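You operate a simulated robot arm through the tools that you are given. There is no shell and no other tool.

You are at the controls of a simulated robot arm. One attempt, no reset.

JOB
Put things in order on the top of the green workbench. At the end: the valve with the blue lever stands where the orange tension gauge stood; the valve with the orange knob is on the decal board (marked "LIFT POINT"); the valve with the black knob stands on top of the beige wood block; the orange tension gauge stands where the valve with the black knob stood; whatever was shut is shut again. Leave all else as you found it, and nothing knocked over.

Only the result counts: the job must be done as asked and must still hold three seconds after the hand-in. Knocking over, shifting, dropping, spilling or breaking anything else fails it.

ROBOT AND FRAMES
A 6-joint arm with a two-finger gripper, fixed in place. Base frame: the origin is at the foot of the arm, x ahead of it, y to its left, z up; the work surface is at about z = 0. Lengths are in mm, angles in rad, forces in N, time in s.
With the tool pointing down near the work surface it reaches from about 240 to 620 mm from the base axis. Its first joint turns from -1.152 to 1.152 rad. Payload 1.37 kg.
Tool frame: the origin (TCP) lies between the finger pads and is the grasp point; the fingertips stand 22 mm ahead of it; z points along the fingers, y is the line along which they close. The gripper opens to 92 mm; its body begins 65 mm behind the TCP.
Orientation is that of the tool frame in the base frame, as [roll, pitch, yaw] about the fixed x, y, z axes, in that order (R = Rz(yaw) Ry(pitch) Rx(roll)). With the fingers straight down and closing along the base's y, the tool's x points along the base's -x, its y along +y and its z along -z.

CONTROLS
- The arm moves only by the tool play_rows. Its argument "steps" is a list of rows, each a list of 3 entries, a list of its own where there are three numbers: the gripper command, from -1 (shut) to 1 (fully open), values between in proportion, then the shift along the base's x, y, z in mm, then the turn, a rotation vector about the base's x, y, z in rad. In form: [[claw, [tx, ty, tz], [ax, ay, az]], ...]. A call has 1 to 20 rows; each row is the pose to reach, as a shift and turn from the pose commanded when the call began. A row lasts 0.2 s, in which the tool goes at most 50 mm and 0.15 rad; a call with a longer step from one row to the next is refused whole, and so is a gripper value outside its range. A pose out of reach is approached as far as the arm can. The call stops where the force on the tool passes 40 N (or 10 N more than at its start, if that is more) or the arm is blocked; 0.2 s more then pass. The fingers move at their own pace (about 59.9 mm/s each) and stop on an object; they squeeze with about 26 N. The grip force told is the motor's: it shows also when the fingers shut on nothing. Time passes only in rows, and 0.2 s behind the last, so rows that repeat a pose let the fingers close. It gives the time, the measured TCP pose, the force on the tool (base axes), the opening and the grip force at its end, in the units of the frame above (readings bear some noise), with the torque about the TCP (base axes, N m) and any sound that the robot's microphone picked up.
- Cameras (640 x 400 px; columns grow to the right, rows downward): "scene" is fixed at [36.2, -438, 571.1]; the picture's right is [0.76, -0.66, 0.00], its down [-0.45, -0.52, -0.73] and it looks along [0.48, 0.55, -0.69] (base axes); focal length 350 px, centre (320, 200). "wrist" rides on the gripper at [71, 19, -102] in the tool frame; the picture's right is [-0.26, 0.96, 0.00], its down [-0.75, -0.21, -0.62] and it looks along [-0.60, -0.16, 0.78] (tool axes); focal length 280 px, centre (320, 200). There is no depth. A picture from a camera that has moved, and an enlarged one, comes with that camera's place and axes in the base frame and with its lens.
- snapshot(camera): a new picture of that camera. It takes no simulated time.
- enlarge(camera, box): a new picture of the part [left, top, right, bottom] of that camera's present view, enlarged. It takes no simulated time.
- hand_in(): hands the job in; it is judged then, once.

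Nothing tells you positions but the pictures and the camera data. Unless the task says otherwise, let go and move clear before handing in.

The tools are called after "Emit:" by a JSON object that holds its "api" and its "payload". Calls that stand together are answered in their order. play_rows: Moves the arm, as the interface text tells. Its arguments: {"type":"object","properties":{"steps":{"type":"array","items":{"type":"array"}}},"required":["steps"]} The other tools are called the same way: snapshot (camera) takes a picture; enlarge (camera, box) takes an enlarged picture of a part of a camera's view; hand_in () hands the job in.

At the start:

```text
time: 0.0
ee_pos: [455.4, -34.8, 244.1]
tool_rot: [-3.141, 0.002, 3.141]
contact_force: [0.5, 1.6, 0.0]
wrist_torque: [-0.02, 0.0, -0.04]
gripper_width: 92.0
gripper_force: 0.0
```

scene: 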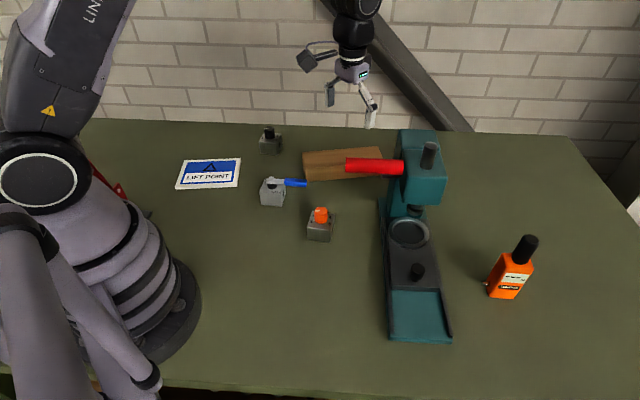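
wrist: 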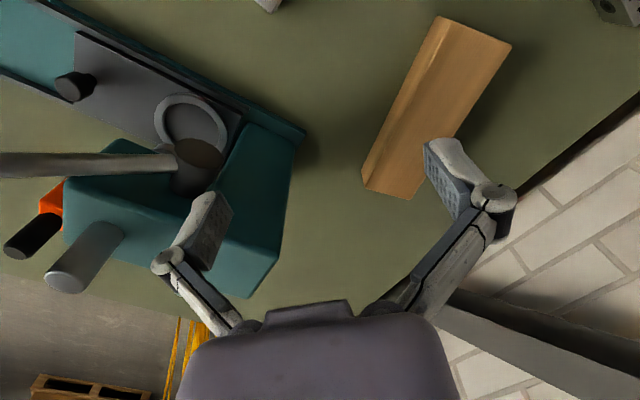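

I see the bench with three small valves (black knob far, blue lever middle, orange knob near), a decal board, a beige wood block, a teal press with a red handle, and an orange bottle-like thing with a black cap. First I take closer looks to identify the gauge and anything that is shut.

Emit:
{"api": "enlarge", "payload": {"camera": "scene", "box": [160, 110, 360, 260]}}

Emit:
{"api": "enlarge", "payload": {"camera": "scene", "box": [340, 120, 560, 350]}}

Emit:
{"api": "enlarge", "payload": {"camera": "wrist", "box": [0, 0, 320, 300]}}

```text
2.67 times, centred on (260, 185) of scene
camera zoom: at [36.2, -438.0, 571.1], right [0.76, -0.66, 0.0], down [-0.45, -0.52, -0.73], along [0.48, 0.55, -0.69], focal length 932 px, centre (480, 240)
```

zoom: 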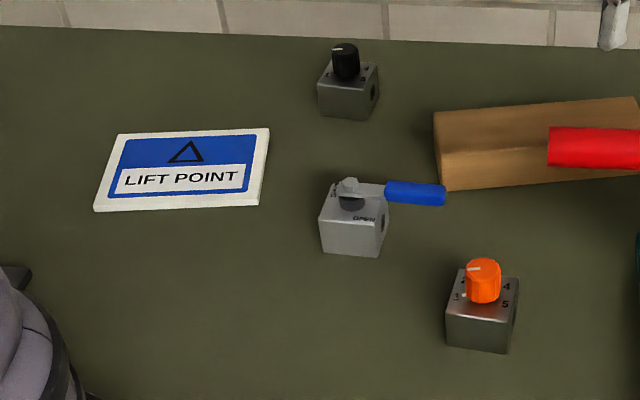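

```text
1.74 times, centred on (450, 235) of scene
camera zoom: at [36.2, -438.0, 571.1], right [0.76, -0.66, 0.0], down [-0.45, -0.52, -0.73], along [0.48, 0.55, -0.69], focal length 608 px, centre (94, 139)
```

zoom: 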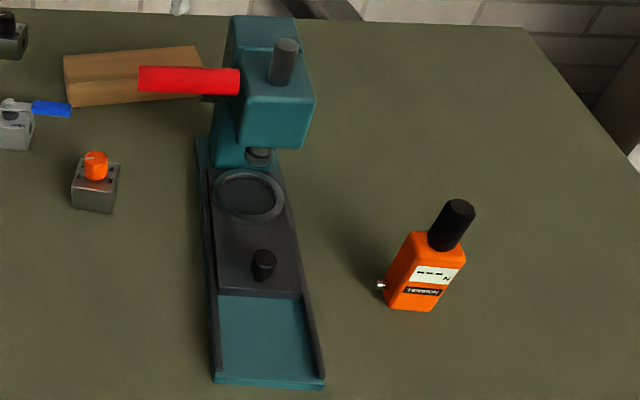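

```text
1.33 times, centred on (160, 150) of wrist
camera zoom: at [382.9, -14.8, 344.9], right [0.26, 0.96, 0.0], down [0.75, -0.21, 0.63], along [0.6, -0.16, -0.78], focal length 374 px, centre (533, 267)
```

zoom: 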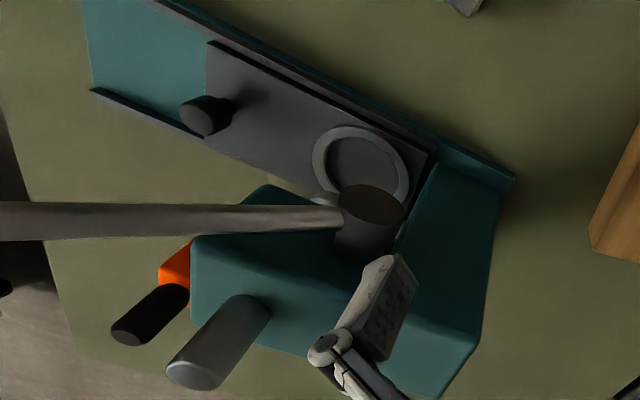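

The press is tall with a red lever, so I'll keep clear of it. The gauge stands far right past the press at roughly (525, -387), the valves at about (465, 265), (350, 95) and (365, -60). I raise the arm and survey with the wrist camera.

Emit:
{"api": "play_rows", "payload": {"steps": [[1, [0, 0, 40], [0, 0, 0]], [1, [0, 20, 80], [0, 0, 0]], [1, [-20, 55, 100], [0, 0, 0]], [1, [-45, 90, 110], [0, 0, 0]], [1, [-75, 120, 110], [0, 0, 0]], [1, [-85, 135, 110], [0, 0, 0]], [1, [-85, 135, 110], [0, 0, 0]]]}}

Emit:
{"api": "snapshot", "payload": {"camera": "wrist"}}

Emit:
{"api": "snapshot", "payload": {"camera": "scene"}}

```text
time: 1.6
ee_pos: [372.0, 103.7, 352.4]
tool_rot: [3.141, 0.003, 3.141]
contact_force: [0.1, -0.5, 0.0]
wrist_torque: [0.02, 0.0, 0.03]
gripper_width: 92.1
gripper_force: 0.1
```

```text
taken
camera wrist: at [300.1, 122.8, 453.6], right [0.26, 0.96, 0.0], down [0.75, -0.21, 0.63], along [0.6, -0.16, -0.78], focal length 280 px, centre (320, 200)
```

wrist: 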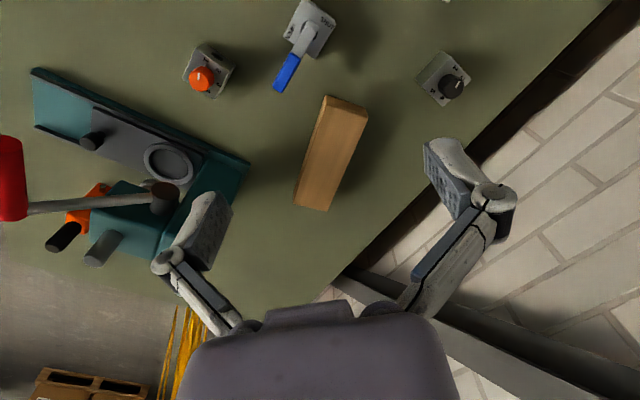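

```text
taken
```

scene: 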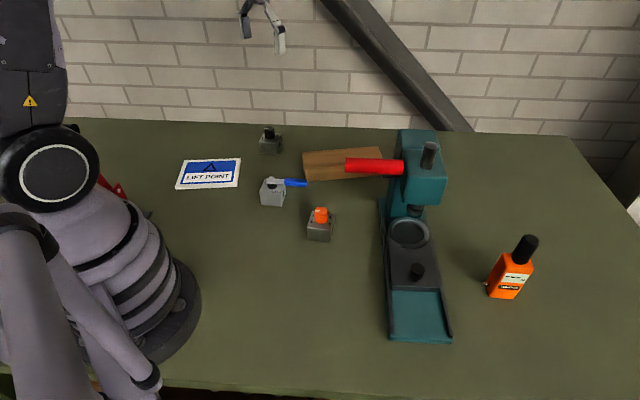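

The red lever grip runs about (334,-153) to (401,-208) at z≈250, so I must pass over or around it. I enlarge the wrist view of each object now to measure positions.

Emit:
{"api": "enlarge", "payload": {"camera": "wrist", "box": [170, 0, 350, 112]}}

Emit:
{"api": "enlarge", "payload": {"camera": "wrist", "box": [280, 40, 480, 220]}}

Emit:
{"api": "enlarge", "payload": {"camera": "wrist", "box": [0, 60, 260, 280]}}

```text
3.56 times, centred on (260, 56) of wrist
camera zoom: at [300.1, 122.8, 453.6], right [0.26, 0.96, 0.0], down [0.75, -0.21, 0.63], along [0.6, -0.16, -0.78], focal length 997 px, centre (533, 712)
```

zoom: 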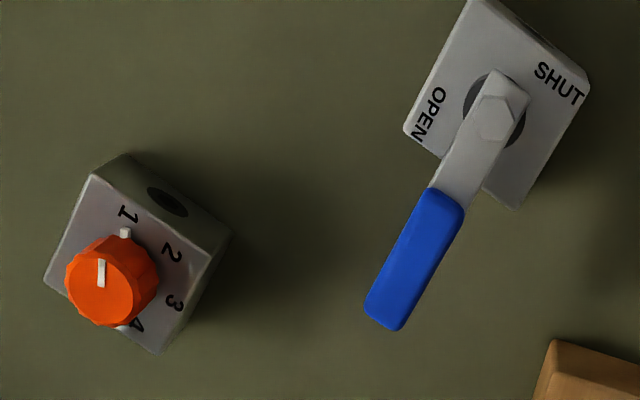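

```text
2.22 times, centred on (380, 130) of wrist
camera zoom: at [300.1, 122.8, 453.6], right [0.26, 0.96, 0.0], down [0.75, -0.21, 0.63], along [0.6, -0.16, -0.78], focal length 623 px, centre (187, 356)
```

zoom: 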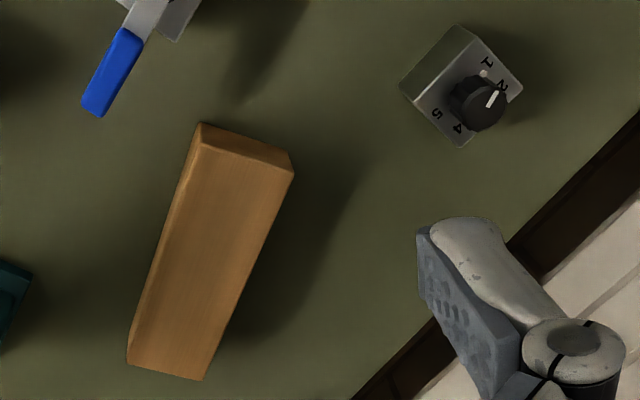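

```text
1.82 times, centred on (130, 170) of wrist
camera zoom: at [300.1, 122.8, 453.6], right [0.26, 0.96, 0.0], down [0.75, -0.21, 0.63], along [0.6, -0.16, -0.78], focal length 510 px, centre (666, 254)
```

zoom: 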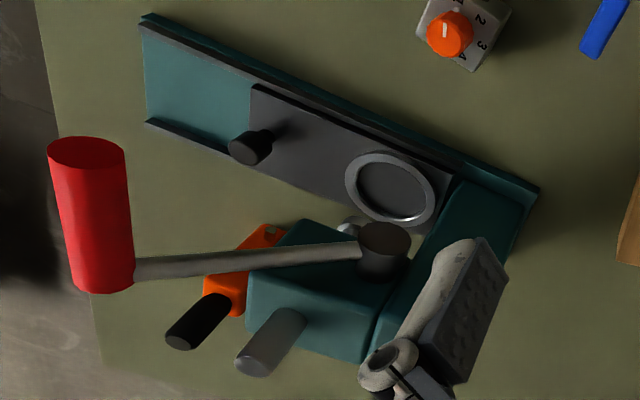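

Nothing needs opening: the black, blue and orange valves are at about (459,265), (348,96) and (362,-57), yawed 36–46°, the block top is about 40 mm high, centred near (547,68), and the board is centred near (282,276). I start with the orange-knob valve, moving above it with the fingers lined up to close along 37°.

Emit:
{"api": "play_rows", "payload": {"steps": [[1, [0, -30, -10], [0, 0, -0.14]], [1, [-3, -60, -30], [0, 0, -0.28]], [1, [-5, -90, -60], [0, 0, -0.42]], [1, [-8, -120, -95], [0, 0, -0.56]], [1, [-10, -145, -130], [0, 0, -0.7]], [1, [-10, -160, -165], [0, 0, -0.84]], [1, [-10, -160, -190], [0, 0, -0.934]], [1, [-10, -160, -202], [0, 0, -0.934]], [1, [-10, -160, -202], [0, 0, -0.934]]]}}

Emit:
{"api": "snapshot", "payload": {"camera": "wrist"}}

Emit:
{"api": "snapshot", "payload": {"camera": "scene"}}

```text
time: 3.6
ee_pos: [358.3, -58.9, 150.4]
tool_rot: [3.141, 0.001, 2.205]
contact_force: [-0.4, -0.3, -0.1]
wrist_torque: [-0.01, 0.0, -0.01]
gripper_width: 92.1
gripper_force: 0.0
```

```text
taken
camera wrist: at [331.8, 9.5, 252.1], right [0.93, 0.36, 0.0], down [0.28, -0.73, 0.63], along [0.23, -0.58, -0.78], focal length 280 px, centre (320, 200)
```

wrist: 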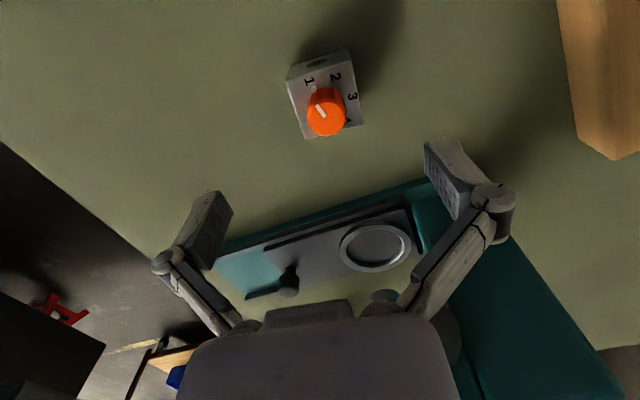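

```text
taken
```

scene: 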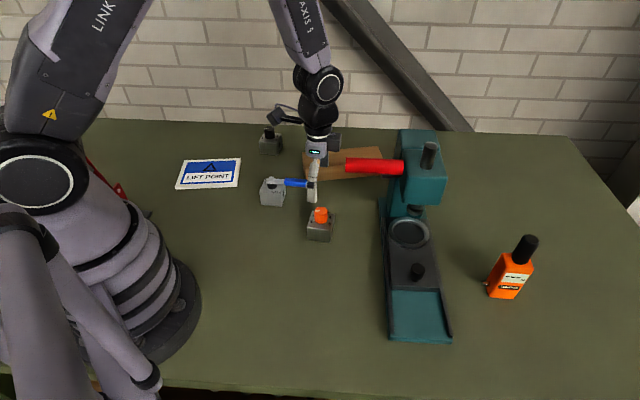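

The orange-knob valve is ahead in the wrist view. I enlarge it to fix its centre, yaw and body height.

Emit:
{"api": "enlarge", "payload": {"camera": "wrist", "box": [260, 30, 400, 150]}}

Emit:
{"api": "enlarge", "payload": {"camera": "scene", "box": [240, 110, 360, 260]}}

```text
3.33 times, centred on (330, 90) of wrist
camera zoom: at [331.8, 9.5, 252.1], right [0.93, 0.36, 0.0], down [0.28, -0.73, 0.63], along [0.23, -0.58, -0.78], focal length 935 px, centre (287, 567)
```

zoom: 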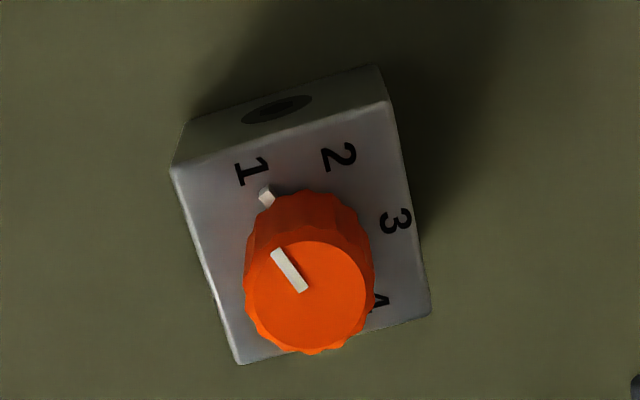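

```text
2.67 times, centred on (300, 185) of scene
camera zoom: at [36.2, -438.0, 571.1], right [0.76, -0.66, 0.0], down [-0.45, -0.52, -0.73], along [0.48, 0.55, -0.69], focal length 932 px, centre (373, 240)
```

zoom: 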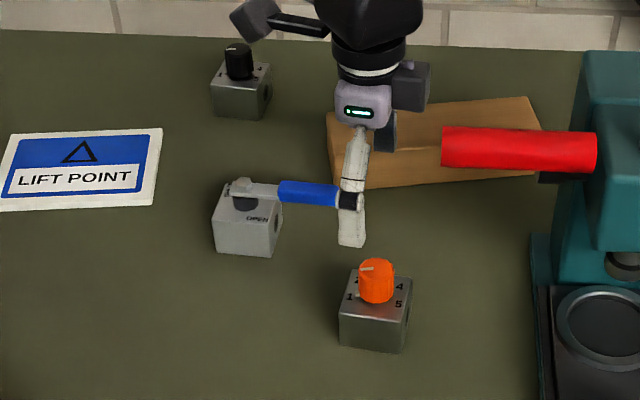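

The orange-knob valve is a 48 mm square body about 40 mm high, 71 mm with the knob, centred at (363.4, -59.4), yaw 37°. I shift to centre over it, and check how the measured pose settles before going down.

Emit:
{"api": "play_rows", "payload": {"steps": [[1, [5, -0.5, -20], [0, 0, 0.012]], [1, [5, -0.5, -40], [0, 0, 0.012]], [1, [5, -0.5, -40], [0, 0, 0.012]], [1, [5, -0.5, -40], [0, 0, 0.012]]]}}

Emit:
{"api": "snapshot", "payload": {"camera": "wrist"}}

Emit:
{"api": "snapshot", "payload": {"camera": "scene"}}

```text
time: 4.6
ee_pos: [362.4, -60.1, 110.0]
tool_rot: [-3.141, 0.002, 2.219]
contact_force: [-0.5, 0.6, 0.5]
wrist_torque: [-0.01, 0.02, 0.01]
gripper_width: 92.1
gripper_force: 0.1
```

```text
taken
camera wrist: at [335.7, 8.5, 211.7], right [0.93, 0.37, 0.0], down [0.29, -0.72, 0.63], along [0.23, -0.58, -0.78], focal length 280 px, centre (320, 200)
```

wrist: 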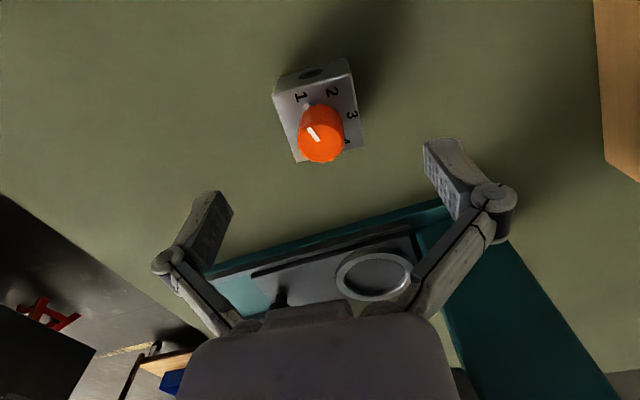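

```text
taken
```

scene: 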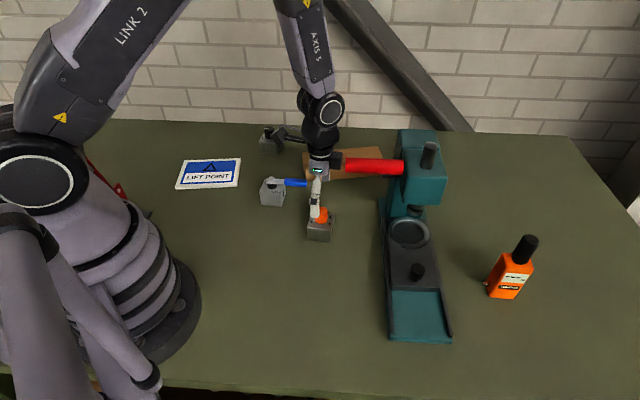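

Position matches within about 1 mm. I descend to z≈24 with the fingers either side of the body and close.

Emit:
{"api": "play_rows", "payload": {"steps": [[1, [1, 0.7, -30], [0, 0, 0]], [1, [1, 0.7, -60], [0, 0, 0]], [1, [1, 0.7, -80], [0, 0, 0]], [1, [1, 0.7, -86], [0, 0, 0]], [1, [1, 0.7, -86], [0, 0, 0]], [-1, [1, 0.7, -86], [0, 0, 0]], [-1, [1, 0.7, -86], [0, 0, 0]], [-1, [1, 0.7, -86], [0, 0, 0]], [-1, [1, 0.7, -86], [0, 0, 0]]]}}

Emit:
{"api": "snapshot", "payload": {"camera": "wrist"}}

Emit:
{"api": "snapshot", "payload": {"camera": "scene"}}

```text
time: 6.6
ee_pos: [364.0, -59.2, 26.3]
tool_rot: [3.141, 0.003, 2.219]
contact_force: [-1.5, -1.3, 2.8]
wrist_torque: [0.0, 0.12, 0.02]
gripper_width: 49.8
gripper_force: 26.0
```

```text
taken
camera wrist: at [337.4, 9.1, 127.4], right [0.93, 0.37, 0.0], down [0.29, -0.72, 0.63], along [0.23, -0.58, -0.78], focal length 280 px, centre (320, 200)
```

wrist: 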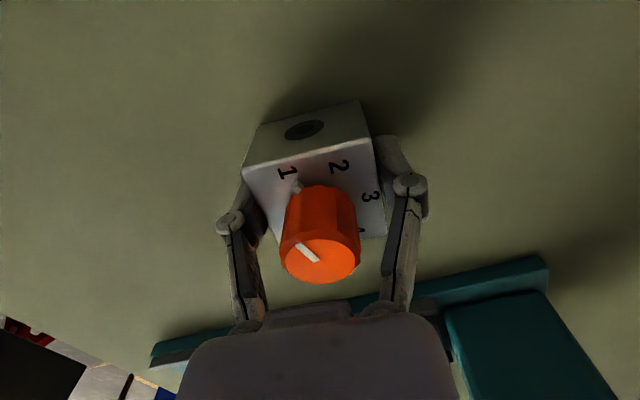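

```text
taken
```

scene: 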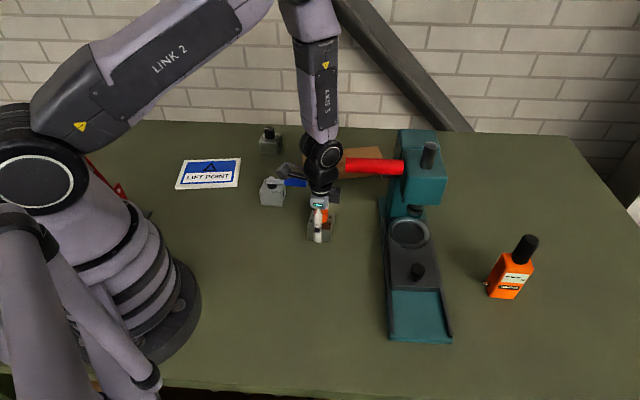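

The orange-knob valve is gripped (49.8 mm). I lift it and carry it toward the decal board, then look to position it.

Emit:
{"api": "play_rows", "payload": {"steps": [[-1, [0, 0, 15], [0, 0, 0]], [-1, [0, 0, 50], [0, 0, 0]], [-1, [0, 0, 90], [0, 0, 0]], [-1, [0, 0, 130], [0, 0, 0]], [-1, [-8, 32, 155], [0, 0, 0]], [-1, [-18, 74, 160], [0, 0, 0]], [-1, [-28, 116, 160], [0, 0, 0]], [-1, [-38, 158, 160], [0, 0, 0]], [-1, [-48, 200, 160], [0, 0, 0]], [-1, [-58, 242, 160], [0, 0, 0]], [-1, [-68, 284, 160], [0, 0, 0]], [-1, [-76, 315, 150], [0, 0, 0]], [-1, [-80, 330, 130], [0, 0, 0]], [-1, [-80, 330, 120], [0, 0, 0]], [-1, [-80, 330, 120], [0, 0, 0]]]}}

Emit:
{"api": "snapshot", "payload": {"camera": "wrist"}}

Emit:
{"api": "snapshot", "payload": {"camera": "scene"}}

```text
time: 9.8
ee_pos: [285.5, 272.4, 146.9]
tool_rot: [-3.14, 0.003, 2.218]
contact_force: [-0.2, 0.9, -2.3]
wrist_torque: [-0.02, -0.01, 0.0]
gripper_width: 49.6
gripper_force: 26.3
```

```text
taken
camera wrist: at [258.0, 340.4, 248.4], right [0.93, 0.37, 0.0], down [0.29, -0.72, 0.63], along [0.23, -0.58, -0.78], focal length 280 px, centre (320, 200)
```

wrist: 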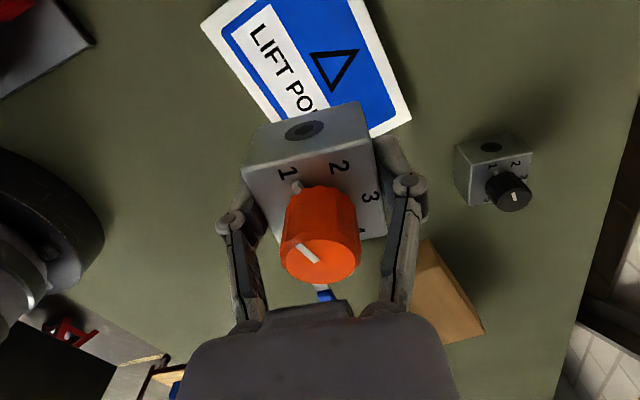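

```text
taken
```

scene: 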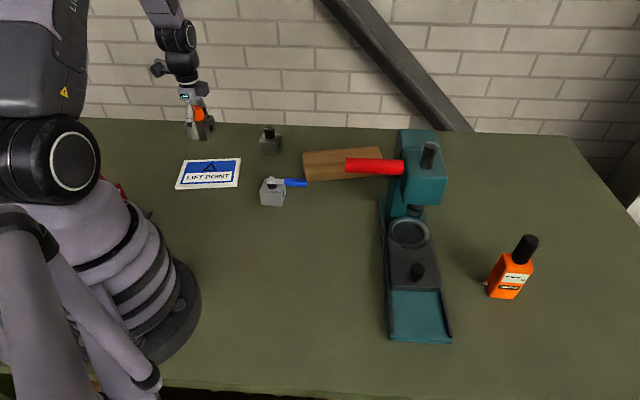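

The board spans roughly (188,278)–(373,280), centre (280,280). I shift over its centre and descend to just above it.

Emit:
{"api": "play_rows", "payload": {"steps": [[-1, [-5.5, 7.6, -20], [0, 0, 0]], [-1, [-5.5, 7.6, -50], [0, 0, 0]], [-1, [-5.5, 7.6, -80], [0, 0, 0]], [-1, [-5.5, 7.6, -100], [0, 0, 0]], [-1, [-5.5, 7.6, -108], [0, 0, 0]], [-1, [-5.5, 7.6, -108], [0, 0, 0]]]}}

Emit:
{"api": "enlarge", "payload": {"camera": "scene", "box": [150, 90, 310, 220]}}

Emit:
{"api": "snapshot", "payload": {"camera": "wrist"}}

```text
time: 11.2
ee_pos: [280.4, 279.2, 37.5]
tool_rot: [3.142, 0.001, 2.218]
contact_force: [-0.6, -1.0, -2.4]
wrist_torque: [-0.02, -0.02, 0.03]
gripper_width: 49.7
gripper_force: 25.8
```

```text
3.08 times, centred on (230, 155) of scene
camera zoom: at [36.2, -438.0, 571.1], right [0.76, -0.66, 0.0], down [-0.45, -0.52, -0.73], along [0.48, 0.55, -0.69], focal length 1076 px, centre (597, 338)
```

zoom: 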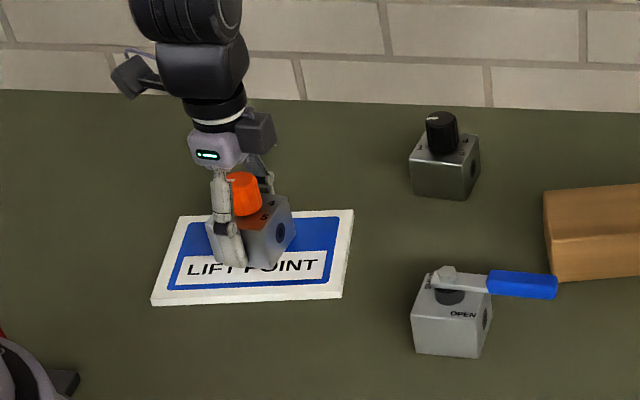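

```text
taken
camera wrist: at [252.4, 347.2, 139.1], right [0.93, 0.37, 0.0], down [0.29, -0.72, 0.63], along [0.23, -0.58, -0.78], focal length 280 px, centre (320, 200)
```

wrist: 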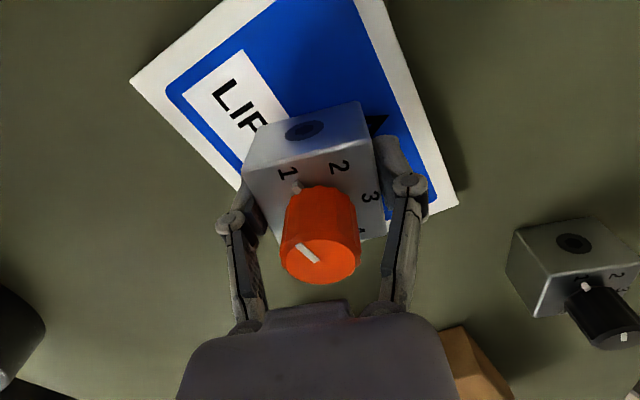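

Well placed above the board. I lower in small steps and watch the force.

Emit:
{"api": "play_rows", "payload": {"steps": [[-1, [0, 0, -2], [0, 0, 0]], [-1, [0, 0, -4], [0, 0, 0]], [-1, [0, 0, -4], [0, 0, 0]]]}}

```text
time: 12.0
ee_pos: [279.4, 279.6, 34.4]
tool_rot: [-3.142, 0.003, 2.217]
contact_force: [-0.5, -3.5, 8.8]
wrist_torque: [-0.1, 0.01, 0.0]
gripper_width: 49.5
gripper_force: 26.2
```

Contact at z≈34 (8.8 N). I open and retreat straight up.

Emit:
{"api": "play_rows", "payload": {"steps": [[-0.2, [0, 0, 0], [0, 0, 0]], [0.4, [0, 0, 0], [0, 0, 0]], [1, [0, 0, 0], [0, 0, 0]], [1, [0, 0, 0], [0, 0, 0]], [1, [0, 0, 20], [0, 0, 0]], [1, [0, 0, 60], [0, 0, 0]], [1, [0, 0, 105], [0, 0, 0]], [1, [0, 0, 150], [0, 0, 0]], [1, [0, 0, 150], [0, 0, 0]]]}}

Emit:
{"api": "snapshot", "payload": {"camera": "wrist"}}

Emit:
{"api": "enlarge", "payload": {"camera": "scene", "box": [150, 90, 310, 220]}}

```text
time: 14.0
ee_pos: [280.9, 279.3, 181.6]
tool_rot: [-3.14, 0.002, 2.218]
contact_force: [0.3, 0.1, -0.9]
wrist_torque: [-0.01, 0.01, -0.01]
gripper_width: 91.9
gripper_force: 0.1
```

```text
taken
camera wrist: at [253.4, 347.7, 282.7], right [0.93, 0.37, 0.0], down [0.29, -0.72, 0.63], along [0.23, -0.58, -0.78], focal length 280 px, centre (320, 200)
```

wrist: 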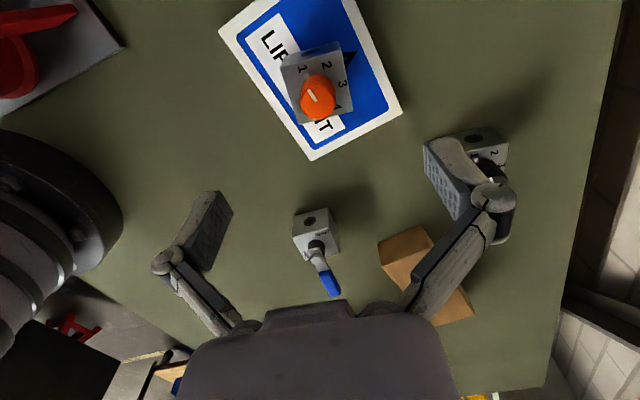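

```text
3.08 times, centred on (230, 155) of scene
camera zoom: at [36.2, -438.0, 571.1], right [0.76, -0.66, 0.0], down [-0.45, -0.52, -0.73], along [0.48, 0.55, -0.69], focal length 1076 px, centre (597, 338)
```

zoom: 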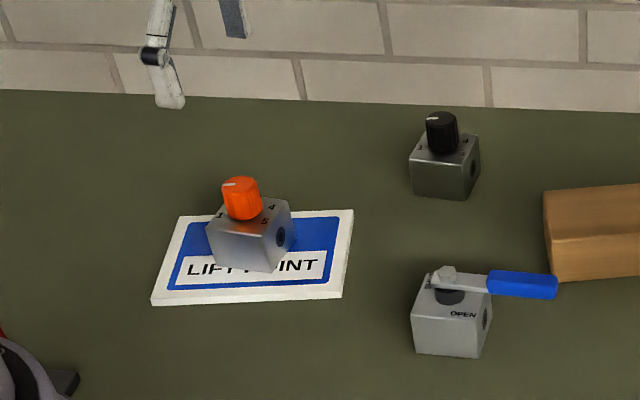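

Orange-knob valve stands on the board. Next, the black-knob valve: I move above about (459,265).

Emit:
{"api": "play_rows", "payload": {"steps": [[1, [40, -3, 0], [0, 0, 0]], [1, [80, -6, 0], [0, 0, 0]], [1, [120, -9, 0], [0, 0, 0]], [1, [155, -12, -10], [0, 0, 0]], [1, [178, -14, -30], [0, 0, 0]], [1, [178, -14, -32], [0, 0, 0]], [1, [178, -14, -32], [0, 0, 0]]]}}

Emit:
{"api": "snapshot", "payload": {"camera": "wrist"}}

Emit:
{"api": "enlarge", "payload": {"camera": "wrist", "box": [260, 30, 400, 150]}}

Emit:
{"api": "snapshot", "payload": {"camera": "scene"}}

```text
time: 15.6
ee_pos: [457.7, 264.5, 152.0]
tool_rot: [3.141, 0.002, 2.217]
contact_force: [-0.3, -0.2, -0.5]
wrist_torque: [0.0, 0.02, -0.01]
gripper_width: 92.0
gripper_force: 0.2
```

```text
taken
camera wrist: at [430.5, 333.2, 253.4], right [0.93, 0.37, 0.0], down [0.29, -0.72, 0.63], along [0.23, -0.58, -0.78], focal length 280 px, centre (320, 200)
```

wrist: 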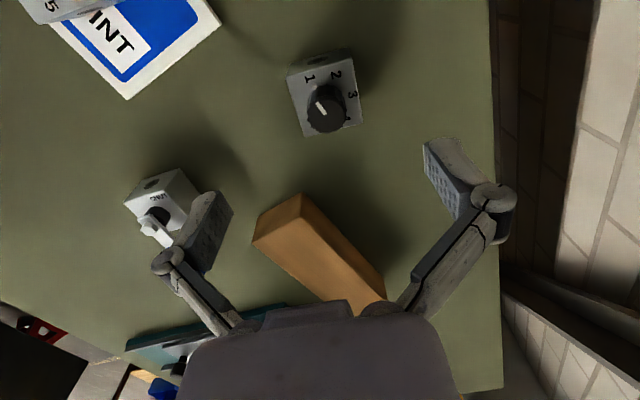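

```text
3.33 times, centred on (330, 90) of wrist
camera zoom: at [430.5, 333.2, 253.4], right [0.93, 0.37, 0.0], down [0.29, -0.72, 0.63], along [0.23, -0.58, -0.78], focal length 935 px, centre (287, 567)
```

zoom: 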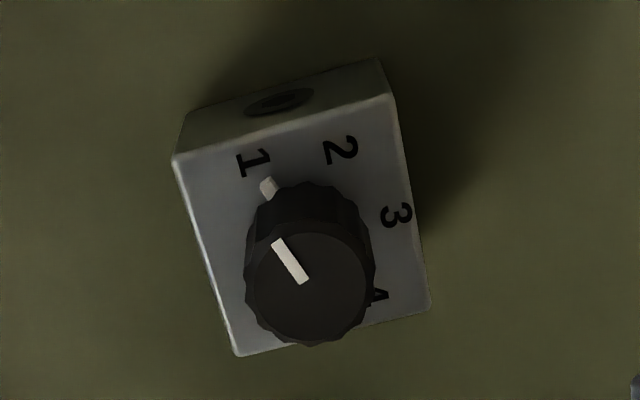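

```text
taken
```

scene: 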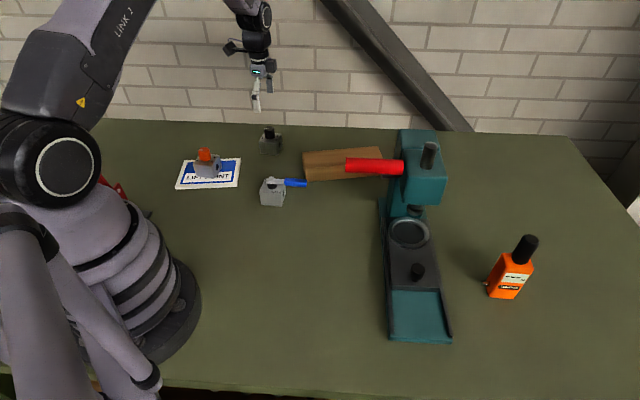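

The black-knob valve is centred at about (462.6, 266.1), yaw 36.7°. I descend onto it and grip.

Emit:
{"api": "play_rows", "payload": {"steps": [[1, [4.9, 1.6, -20], [0, 0, 0]], [1, [4.9, 1.6, -50], [0, 0, 0]], [1, [4.9, 1.6, -80], [0, 0, 0]], [1, [4.9, 1.6, -105], [0, 0, 0]], [1, [4.9, 1.6, -120], [0, 0, 0]], [1, [4.9, 1.6, -126], [0, 0, 0]], [1, [4.9, 1.6, -126], [0, 0, 0]], [-1, [4.9, 1.6, -126], [0, 0, 0]], [-1, [4.9, 1.6, -126], [0, 0, 0]], [-1, [4.9, 1.6, -126], [0, 0, 0]], [-1, [4.9, 1.6, -126], [0, 0, 0]]]}}

Emit:
{"api": "snapshot", "payload": {"camera": "wrist"}}

```text
time: 18.0
ee_pos: [464.6, 267.5, 25.3]
tool_rot: [-3.14, 0.003, 2.218]
contact_force: [-1.5, -0.4, 1.0]
wrist_torque: [-0.13, 0.13, 0.0]
gripper_width: 50.0
gripper_force: 26.4
```

```text
taken
camera wrist: at [435.7, 334.9, 126.6], right [0.93, 0.37, 0.0], down [0.29, -0.72, 0.63], along [0.23, -0.58, -0.78], focal length 280 px, centre (320, 200)
```

wrist: 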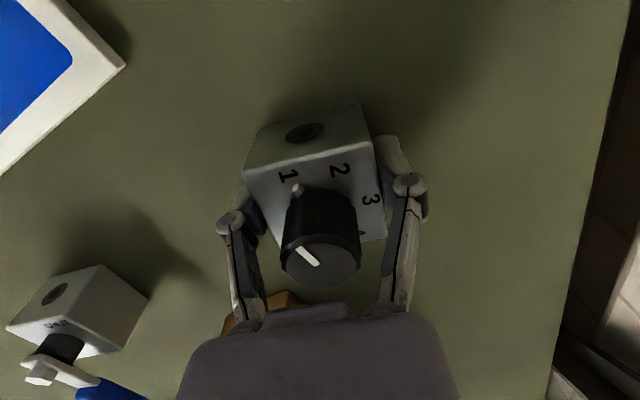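

Gripped. I lift, turn 0.33 rad to align with the block's axes, and carry it over the block.

Emit:
{"api": "play_rows", "payload": {"steps": [[-1, [0, 0, 15], [0, 0, 0]], [-1, [0, 0, 55], [0, 0, 0]], [-1, [0, 0, 100], [0, 0, 0]], [-1, [0, 0, 140], [0, 0, 0]], [-1, [12, -30, 145], [0, 0, 0.1]], [-1, [28, -70, 145], [0, 0, 0.2]], [-1, [44, -110, 145], [0, 0, 0.3]], [-1, [58, -145, 145], [0, 0, 0.33]], [-1, [68, -170, 145], [0, 0, 0.33]], [-1, [72, -180, 145], [0, 0, 0.33]], [-1, [72, -180, 145], [0, 0, 0.33]]]}}

Emit:
{"api": "snapshot", "payload": {"camera": "wrist"}}

Emit:
{"api": "snapshot", "payload": {"camera": "scene"}}

```text
time: 20.4
ee_pos: [535.5, 86.8, 172.6]
tool_rot: [-3.141, 0.002, 2.55]
contact_force: [-1.3, 0.1, -2.9]
wrist_torque: [0.01, 0.0, -0.01]
gripper_width: 50.0
gripper_force: 26.1
```

```text
taken
camera wrist: at [487.5, 141.7, 273.3], right [0.76, 0.65, 0.0], down [0.51, -0.59, 0.63], along [0.41, -0.47, -0.78], focal length 280 px, centre (320, 200)
```

wrist: 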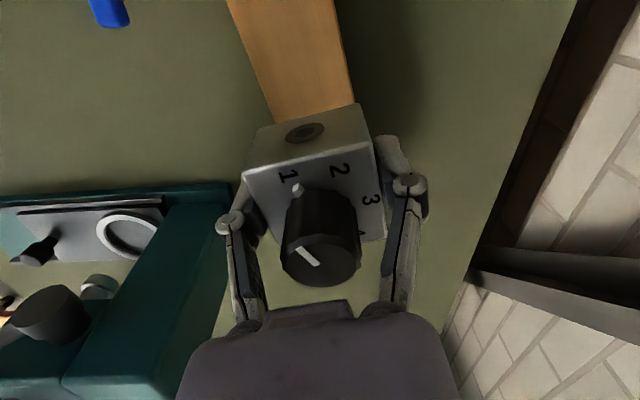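

```text
taken
```

scene: 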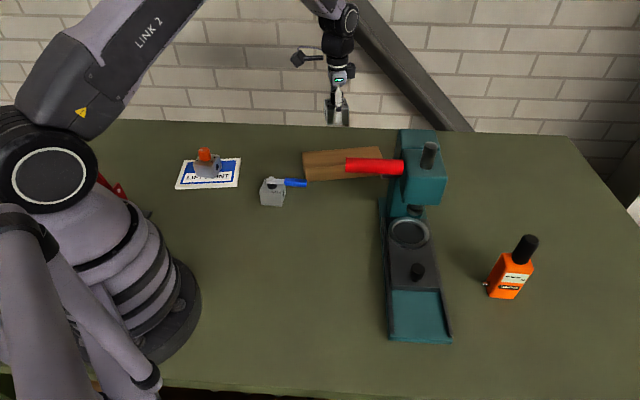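

The block's top runs from about (464,123) to (631,13), 69 mm wide, so I aim for (538.6, 71.4), near its centre. I lower to just above.

Emit:
{"api": "play_rows", "payload": {"steps": [[-1, [3, -15.4, -20], [0, 0, 0]], [-1, [3, -15.4, -50], [0, 0, 0]], [-1, [3, -15.4, -80], [0, 0, 0]], [-1, [3, -15.4, -95], [0, 0, 0]], [-1, [3, -15.4, -98], [0, 0, 0]], [-1, [3, -15.4, -98], [0, 0, 0]]]}}

Emit:
{"api": "snapshot", "payload": {"camera": "wrist"}}

Emit:
{"api": "enlarge", "payload": {"camera": "scene", "box": [260, 80, 460, 230]}}

```text
time: 21.8
ee_pos: [537.9, 71.0, 72.5]
tool_rot: [3.14, 0.002, 2.549]
contact_force: [-1.2, -0.2, -3.9]
wrist_torque: [-0.02, -0.01, -0.03]
gripper_width: 49.7
gripper_force: 26.0
```

```text
taken
camera wrist: at [489.8, 126.3, 174.0], right [0.76, 0.65, 0.0], down [0.51, -0.59, 0.63], along [0.41, -0.47, -0.78], focal length 280 px, centre (320, 200)
```

wrist: 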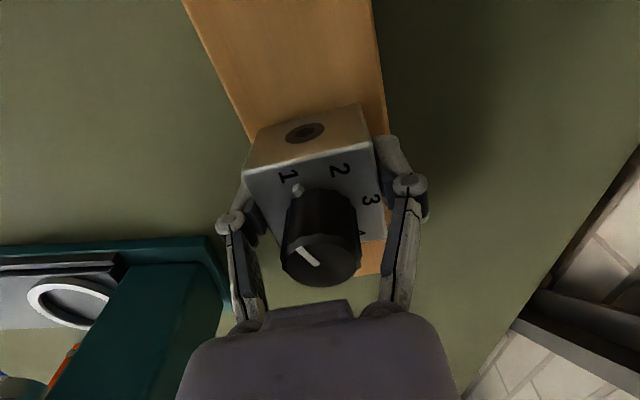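

```text
2.67 times, centred on (360, 155) of scene
camera zoom: at [36.2, -438.0, 571.1], right [0.76, -0.66, 0.0], down [-0.45, -0.52, -0.73], along [0.48, 0.55, -0.69], focal length 932 px, centre (213, 320)
```

zoom: 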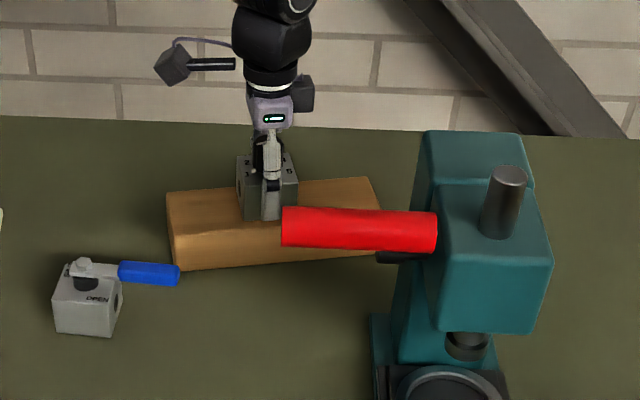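

Aligned over the block. Lowering in small steps to contact.

Emit:
{"api": "play_rows", "payload": {"steps": [[-1, [0, 0, -2], [0, 0, 0]], [-1, [0, 0, -4], [0, 0, 0]], [-1, [0, 0, -5], [0, 0, 0]], [-1, [0, 0, -5], [0, 0, 0]]]}}

```text
time: 22.8
ee_pos: [538.1, 71.6, 68.1]
tool_rot: [3.141, 0.005, 2.549]
contact_force: [-2.7, -0.4, 13.8]
wrist_torque: [-0.01, 0.08, -0.01]
gripper_width: 50.0
gripper_force: 26.0
```

Contact at z≈68. I open and lift clear.

Emit:
{"api": "play_rows", "payload": {"steps": [[-0.2, [0, 0, 0.5], [0, 0, 0]], [0.4, [0, 0, 0.5], [0, 0, 0]], [1, [0, 0, 0.5], [0, 0, 0]], [1, [0, 0, 0.5], [0, 0, 0]], [1, [0, 0, 20], [0, 0, 0]], [1, [0, 0, 60], [0, 0, 0]], [1, [0, 0, 105], [0, 0, 0]], [1, [0, 0, 150], [0, 0, 0]], [1, [0, 0, 190], [0, 0, 0]], [1, [0, 0, 190], [0, 0, 0]]]}}

Emit:
{"api": "snapshot", "payload": {"camera": "wrist"}}

Emit:
{"api": "enlarge", "payload": {"camera": "scene", "box": [260, 80, 460, 230]}}

```text
time: 25.0
ee_pos: [536.2, 69.3, 258.1]
tool_rot: [3.14, 0.001, 2.549]
contact_force: [-0.5, -0.7, -0.5]
wrist_torque: [0.01, -0.01, -0.01]
gripper_width: 92.1
gripper_force: 0.0
```

```text
taken
camera wrist: at [488.5, 124.8, 359.4], right [0.76, 0.65, 0.0], down [0.51, -0.59, 0.63], along [0.41, -0.47, -0.78], focal length 280 px, centre (320, 200)
```

wrist: 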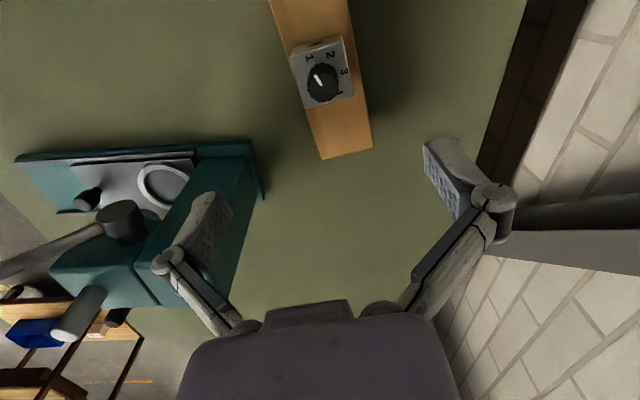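

```text
2.67 times, centred on (360, 155) of scene
camera zoom: at [36.2, -438.0, 571.1], right [0.76, -0.66, 0.0], down [-0.45, -0.52, -0.73], along [0.48, 0.55, -0.69], focal length 932 px, centre (213, 320)
```

zoom: 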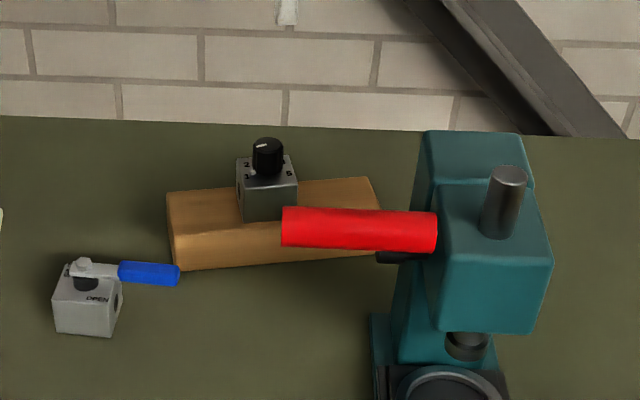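

Black-knob valve stands on the block. Next I raise high, pass over the press, and survey the gauge with the wrist camera.

Emit:
{"api": "play_rows", "payload": {"steps": [[1, [-25, 0, 40], [0, 0, 0]], [1, [-45, -10, 80], [0, 0, 0]], [1, [-60, -40, 105], [0, 0, 0]], [1, [-66, -85, 110], [0, 0, 0]], [1, [-67, -130, 110], [0, 0, 0]], [1, [-67, -175, 110], [0, 0, 0]], [1, [-67, -220, 110], [0, 0, 0]], [1, [-67, -265, 110], [0, 0, 0]], [1, [-67, -310, 110], [0, 0, 0]], [1, [-67, -350, 105], [0, 0, 0]], [1, [-67, -380, 90], [0, 0, 0]], [1, [-67, -390, 75], [0, 0, 0]], [1, [-67, -390, 70], [0, 0, 0]], [1, [-67, -390, 70], [0, 0, 0]]]}}

Emit:
{"api": "snapshot", "payload": {"camera": "wrist"}}

Emit:
{"api": "snapshot", "payload": {"camera": "scene"}}

```text
time: 28.0
ee_pos: [469.6, -319.1, 326.8]
tool_rot: [-3.142, 0.002, 2.547]
contact_force: [-0.8, -0.7, 0.3]
wrist_torque: [0.0, 0.01, 0.0]
gripper_width: 92.1
gripper_force: 0.1
```

```text
taken
camera wrist: at [422.2, -263.8, 428.5], right [0.76, 0.65, 0.0], down [0.51, -0.59, 0.63], along [0.41, -0.47, -0.78], focal length 280 px, centre (320, 200)
```

wrist: 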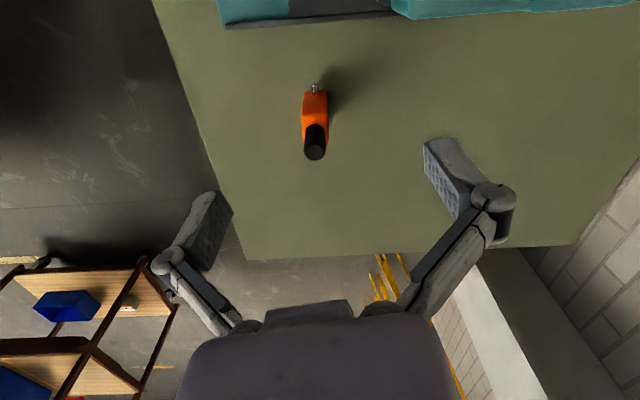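

```text
taken
```

scene: 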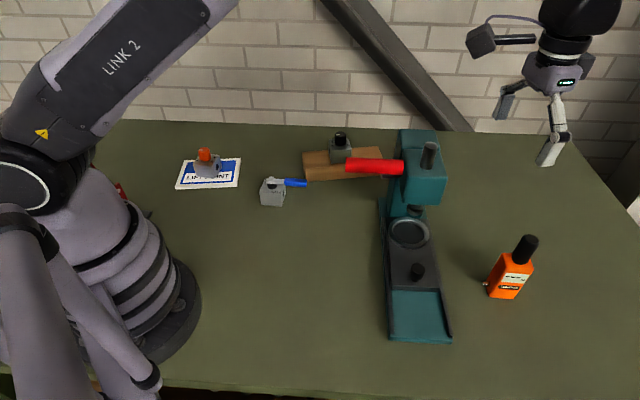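

Emit:
{"api": "enlarge", "payload": {"camera": "wrist", "box": [250, 60, 390, 180]}}

Emit:
{"api": "enlarge", "payload": {"camera": "scene", "box": [460, 220, 560, 310]}}

```text
3.33 times, centred on (320, 120) of wrist
camera zoom: at [422.2, -263.8, 428.5], right [0.76, 0.65, 0.0], down [0.51, -0.59, 0.63], along [0.41, -0.47, -0.78], focal length 935 px, centre (320, 467)
```

zoom: 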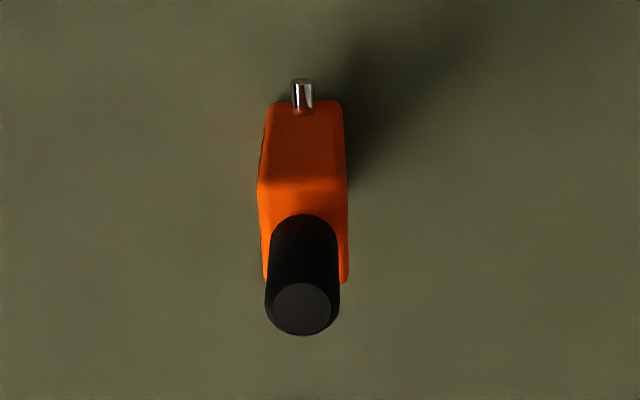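

```text
4.44 times, centred on (510, 265) of scene
camera zoom: at [36.2, -438.0, 571.1], right [0.76, -0.66, 0.0], down [-0.45, -0.52, -0.73], along [0.48, 0.55, -0.69], focal length 1554 px, centre (-524, -89)
```

zoom: 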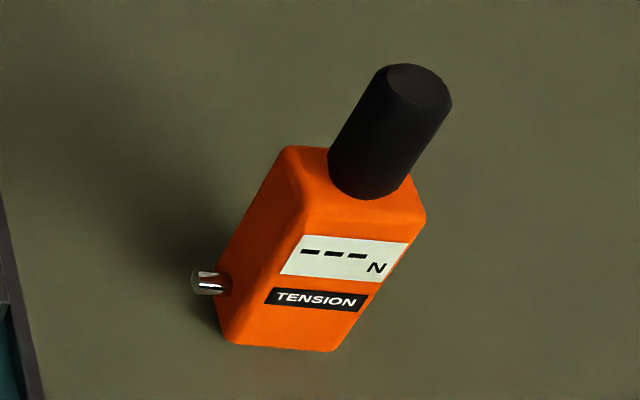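

The gauge is a 33×40 mm box, 95 mm tall plus a black handle up to z≈151, centred at about (518.4,-384), yaw 41.5°. It stands at 645 mm radius, so I'll likely need a slight outward tilt. First I yaw to match and come nearer above it, testing reach.

Emit:
{"api": "play_rows", "payload": {"steps": [[1, [10, -15, -20], [0, 0, -0.13]], [1, [22, -30, -50], [0, 0, -0.252]], [1, [36, -48, -80], [0, 0, -0.252]], [1, [40, -53, -97], [0, 0, -0.252]], [1, [40, -53, -97], [0, 0, -0.252]], [1, [40, -53, -97], [0, 0, -0.252]]]}}

Emit:
{"api": "snapshot", "payload": {"camera": "wrist"}}

Emit:
{"api": "snapshot", "payload": {"camera": "scene"}}

```text
time: 29.4
ee_pos: [511.0, -372.6, 230.7]
tool_rot: [3.141, 0.001, 2.297]
contact_force: [0.2, -0.7, -0.2]
wrist_torque: [0.03, 0.0, -0.01]
gripper_width: 92.1
gripper_force: 0.1
```

```text
taken
camera wrist: at [477.8, -307.0, 332.1], right [0.9, 0.44, 0.0], down [0.35, -0.7, 0.63], along [0.28, -0.56, -0.78], focal length 280 px, centre (320, 200)
```

wrist: 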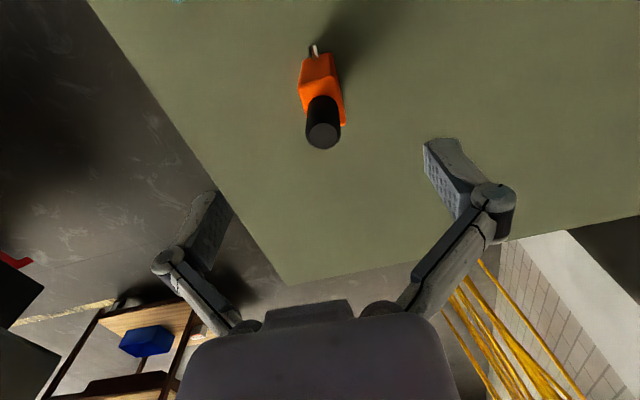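

```text
taken
```

scene: 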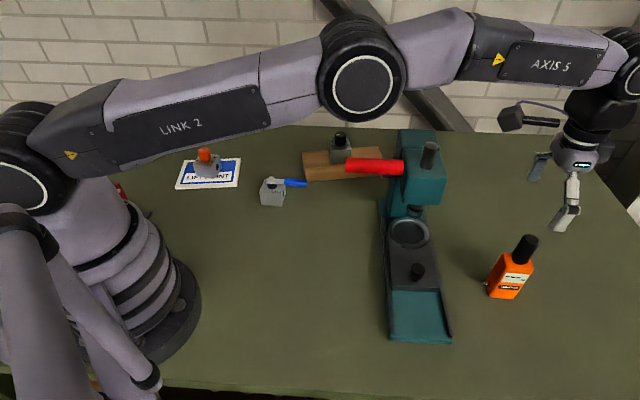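

At 632 mm radius and z=230 the arm still reaches with the tool vertical. The camera bracket and forearm will pass near the press, so I check the press head's geometry before lowering.

Emit:
{"api": "enlarge", "payload": {"camera": "scene", "box": [340, 110, 500, 230]}}

Emit:
{"api": "enlarge", "payload": {"camera": "scene", "box": [440, 40, 640, 190]}}

```text
3.33 times, centred on (420, 170) of scene
camera zoom: at [36.2, -438.0, 571.1], right [0.76, -0.66, 0.0], down [-0.45, -0.52, -0.73], along [0.48, 0.55, -0.69], focal length 1165 px, centre (-13, 300)
```

zoom: 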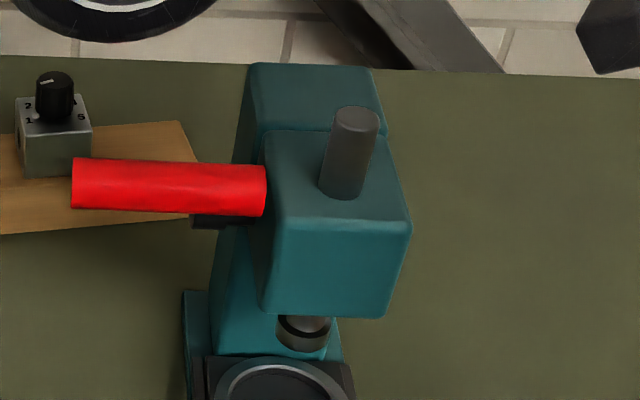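

```text
2.67 times, centred on (540, 115) of scene
camera zoom: at [36.2, -438.0, 571.1], right [0.76, -0.66, 0.0], down [-0.45, -0.52, -0.73], along [0.48, 0.55, -0.69], focal length 932 px, centre (-267, 427)
```

zoom: 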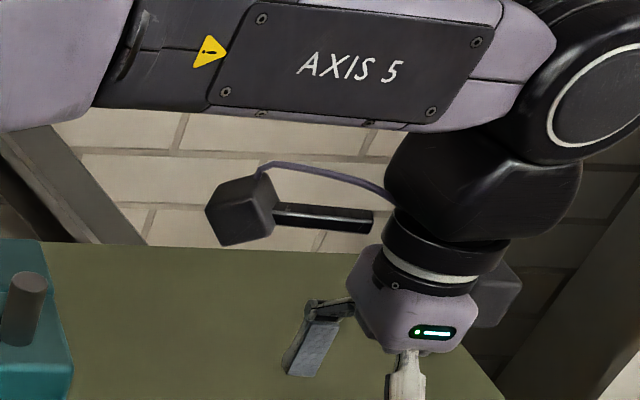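

The press head spans z 140–198 (its knob to ~248) and stays well clear of my camera path. I now tilt the tool 0.18 rad outward about the finger-closing axis and centre above the gauge.

Emit:
{"api": "play_rows", "payload": {"steps": [[1, [3, -4, 0], [-0.0674, -0.0597, 0]], [1, [7, -11, -10], [-0.1347, -0.1194, 0]], [1, [7, -11, -15], [-0.1347, -0.1194, 0]], [1, [7, -11, -15], [-0.1347, -0.1194, 0]], [1, [7, -11, -15], [-0.1347, -0.1194, 0]]]}}

Emit:
{"api": "snapshot", "payload": {"camera": "wrist"}}

Emit:
{"api": "enlarge", "payload": {"camera": "wrist", "box": [250, 30, 390, 150]}}

Emit:
{"api": "snapshot", "payload": {"camera": "scene"}}

```text
time: 30.6
ee_pos: [516.9, -383.0, 215.6]
tool_rot: [-3.141, 0.184, 2.297]
contact_force: [0.4, 0.0, 0.0]
wrist_torque: [0.02, 0.01, 0.02]
gripper_width: 92.0
gripper_force: 0.0
```

```text
taken
camera wrist: at [472.4, -304.7, 302.4], right [0.89, 0.45, 0.05], down [0.26, -0.61, 0.75], along [0.36, -0.66, -0.66], focal length 280 px, centre (320, 200)
```

wrist: 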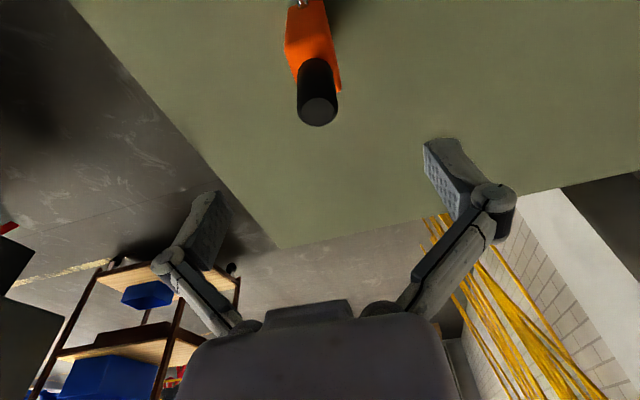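

```text
3.33 times, centred on (320, 90) of wrist
camera zoom: at [472.4, -304.7, 302.4], right [0.89, 0.45, 0.05], down [0.26, -0.61, 0.75], along [0.36, -0.66, -0.66], focal length 935 px, centre (320, 567)
```

zoom: 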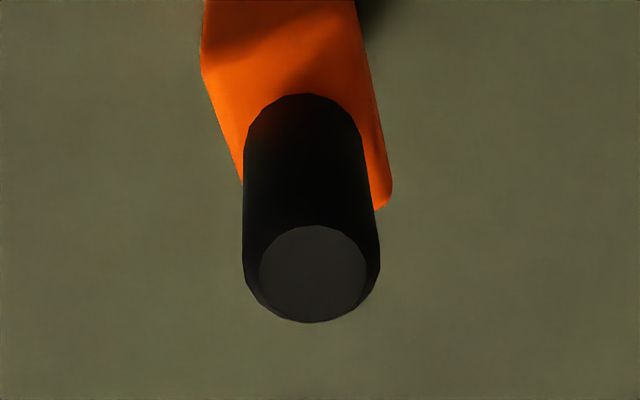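

```text
taken
```

scene: 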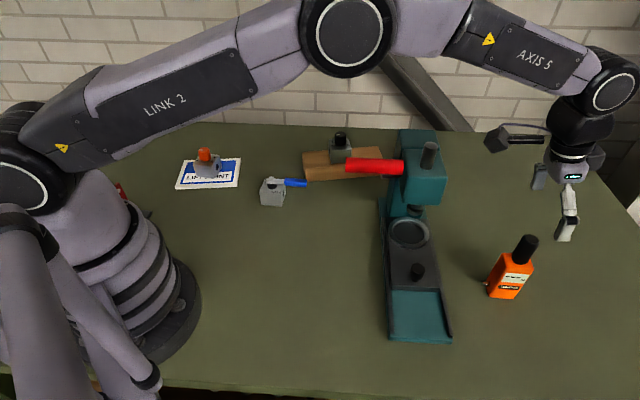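

The gauge's axis is confirmed at about (518.7,-384.4). I descend straight down to z≈98 so the fingers take the top of the orange box, then close.

Emit:
{"api": "play_rows", "payload": {"steps": [[1, [1.7, -1.3, -25], [0, 0, 0]], [1, [1.7, -1.3, -55], [0, 0, 0]], [1, [1.7, -1.3, -85], [0, 0, 0]], [1, [1.7, -1.3, -105], [0, 0, 0]], [1, [1.7, -1.3, -115], [0, 0, 0]], [1, [1.7, -1.3, -117.5], [0, 0, 0]], [1, [1.7, -1.3, -117.5], [0, 0, 0]]]}}

Emit:
{"api": "snapshot", "payload": {"camera": "wrist"}}

Emit:
{"api": "snapshot", "payload": {"camera": "scene"}}

```text
time: 32.2
ee_pos: [520.0, -384.6, 98.0]
tool_rot: [-3.141, 0.181, 2.296]
contact_force: [0.5, 0.2, -0.1]
wrist_torque: [0.0, -0.03, -0.03]
gripper_width: 92.0
gripper_force: 0.1
```

```text
taken
camera wrist: at [474.8, -306.3, 185.0], right [0.89, 0.45, 0.05], down [0.26, -0.61, 0.75], along [0.36, -0.66, -0.66], focal length 280 px, centre (320, 200)
```

wrist: 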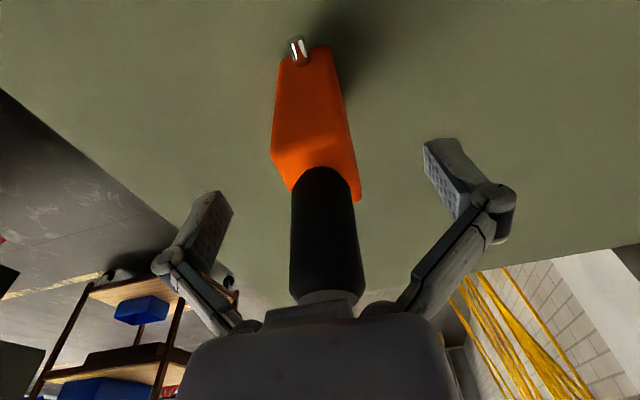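

```text
taken
```

scene: 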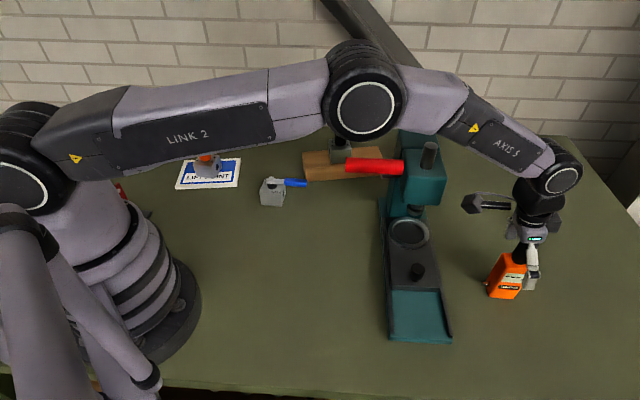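

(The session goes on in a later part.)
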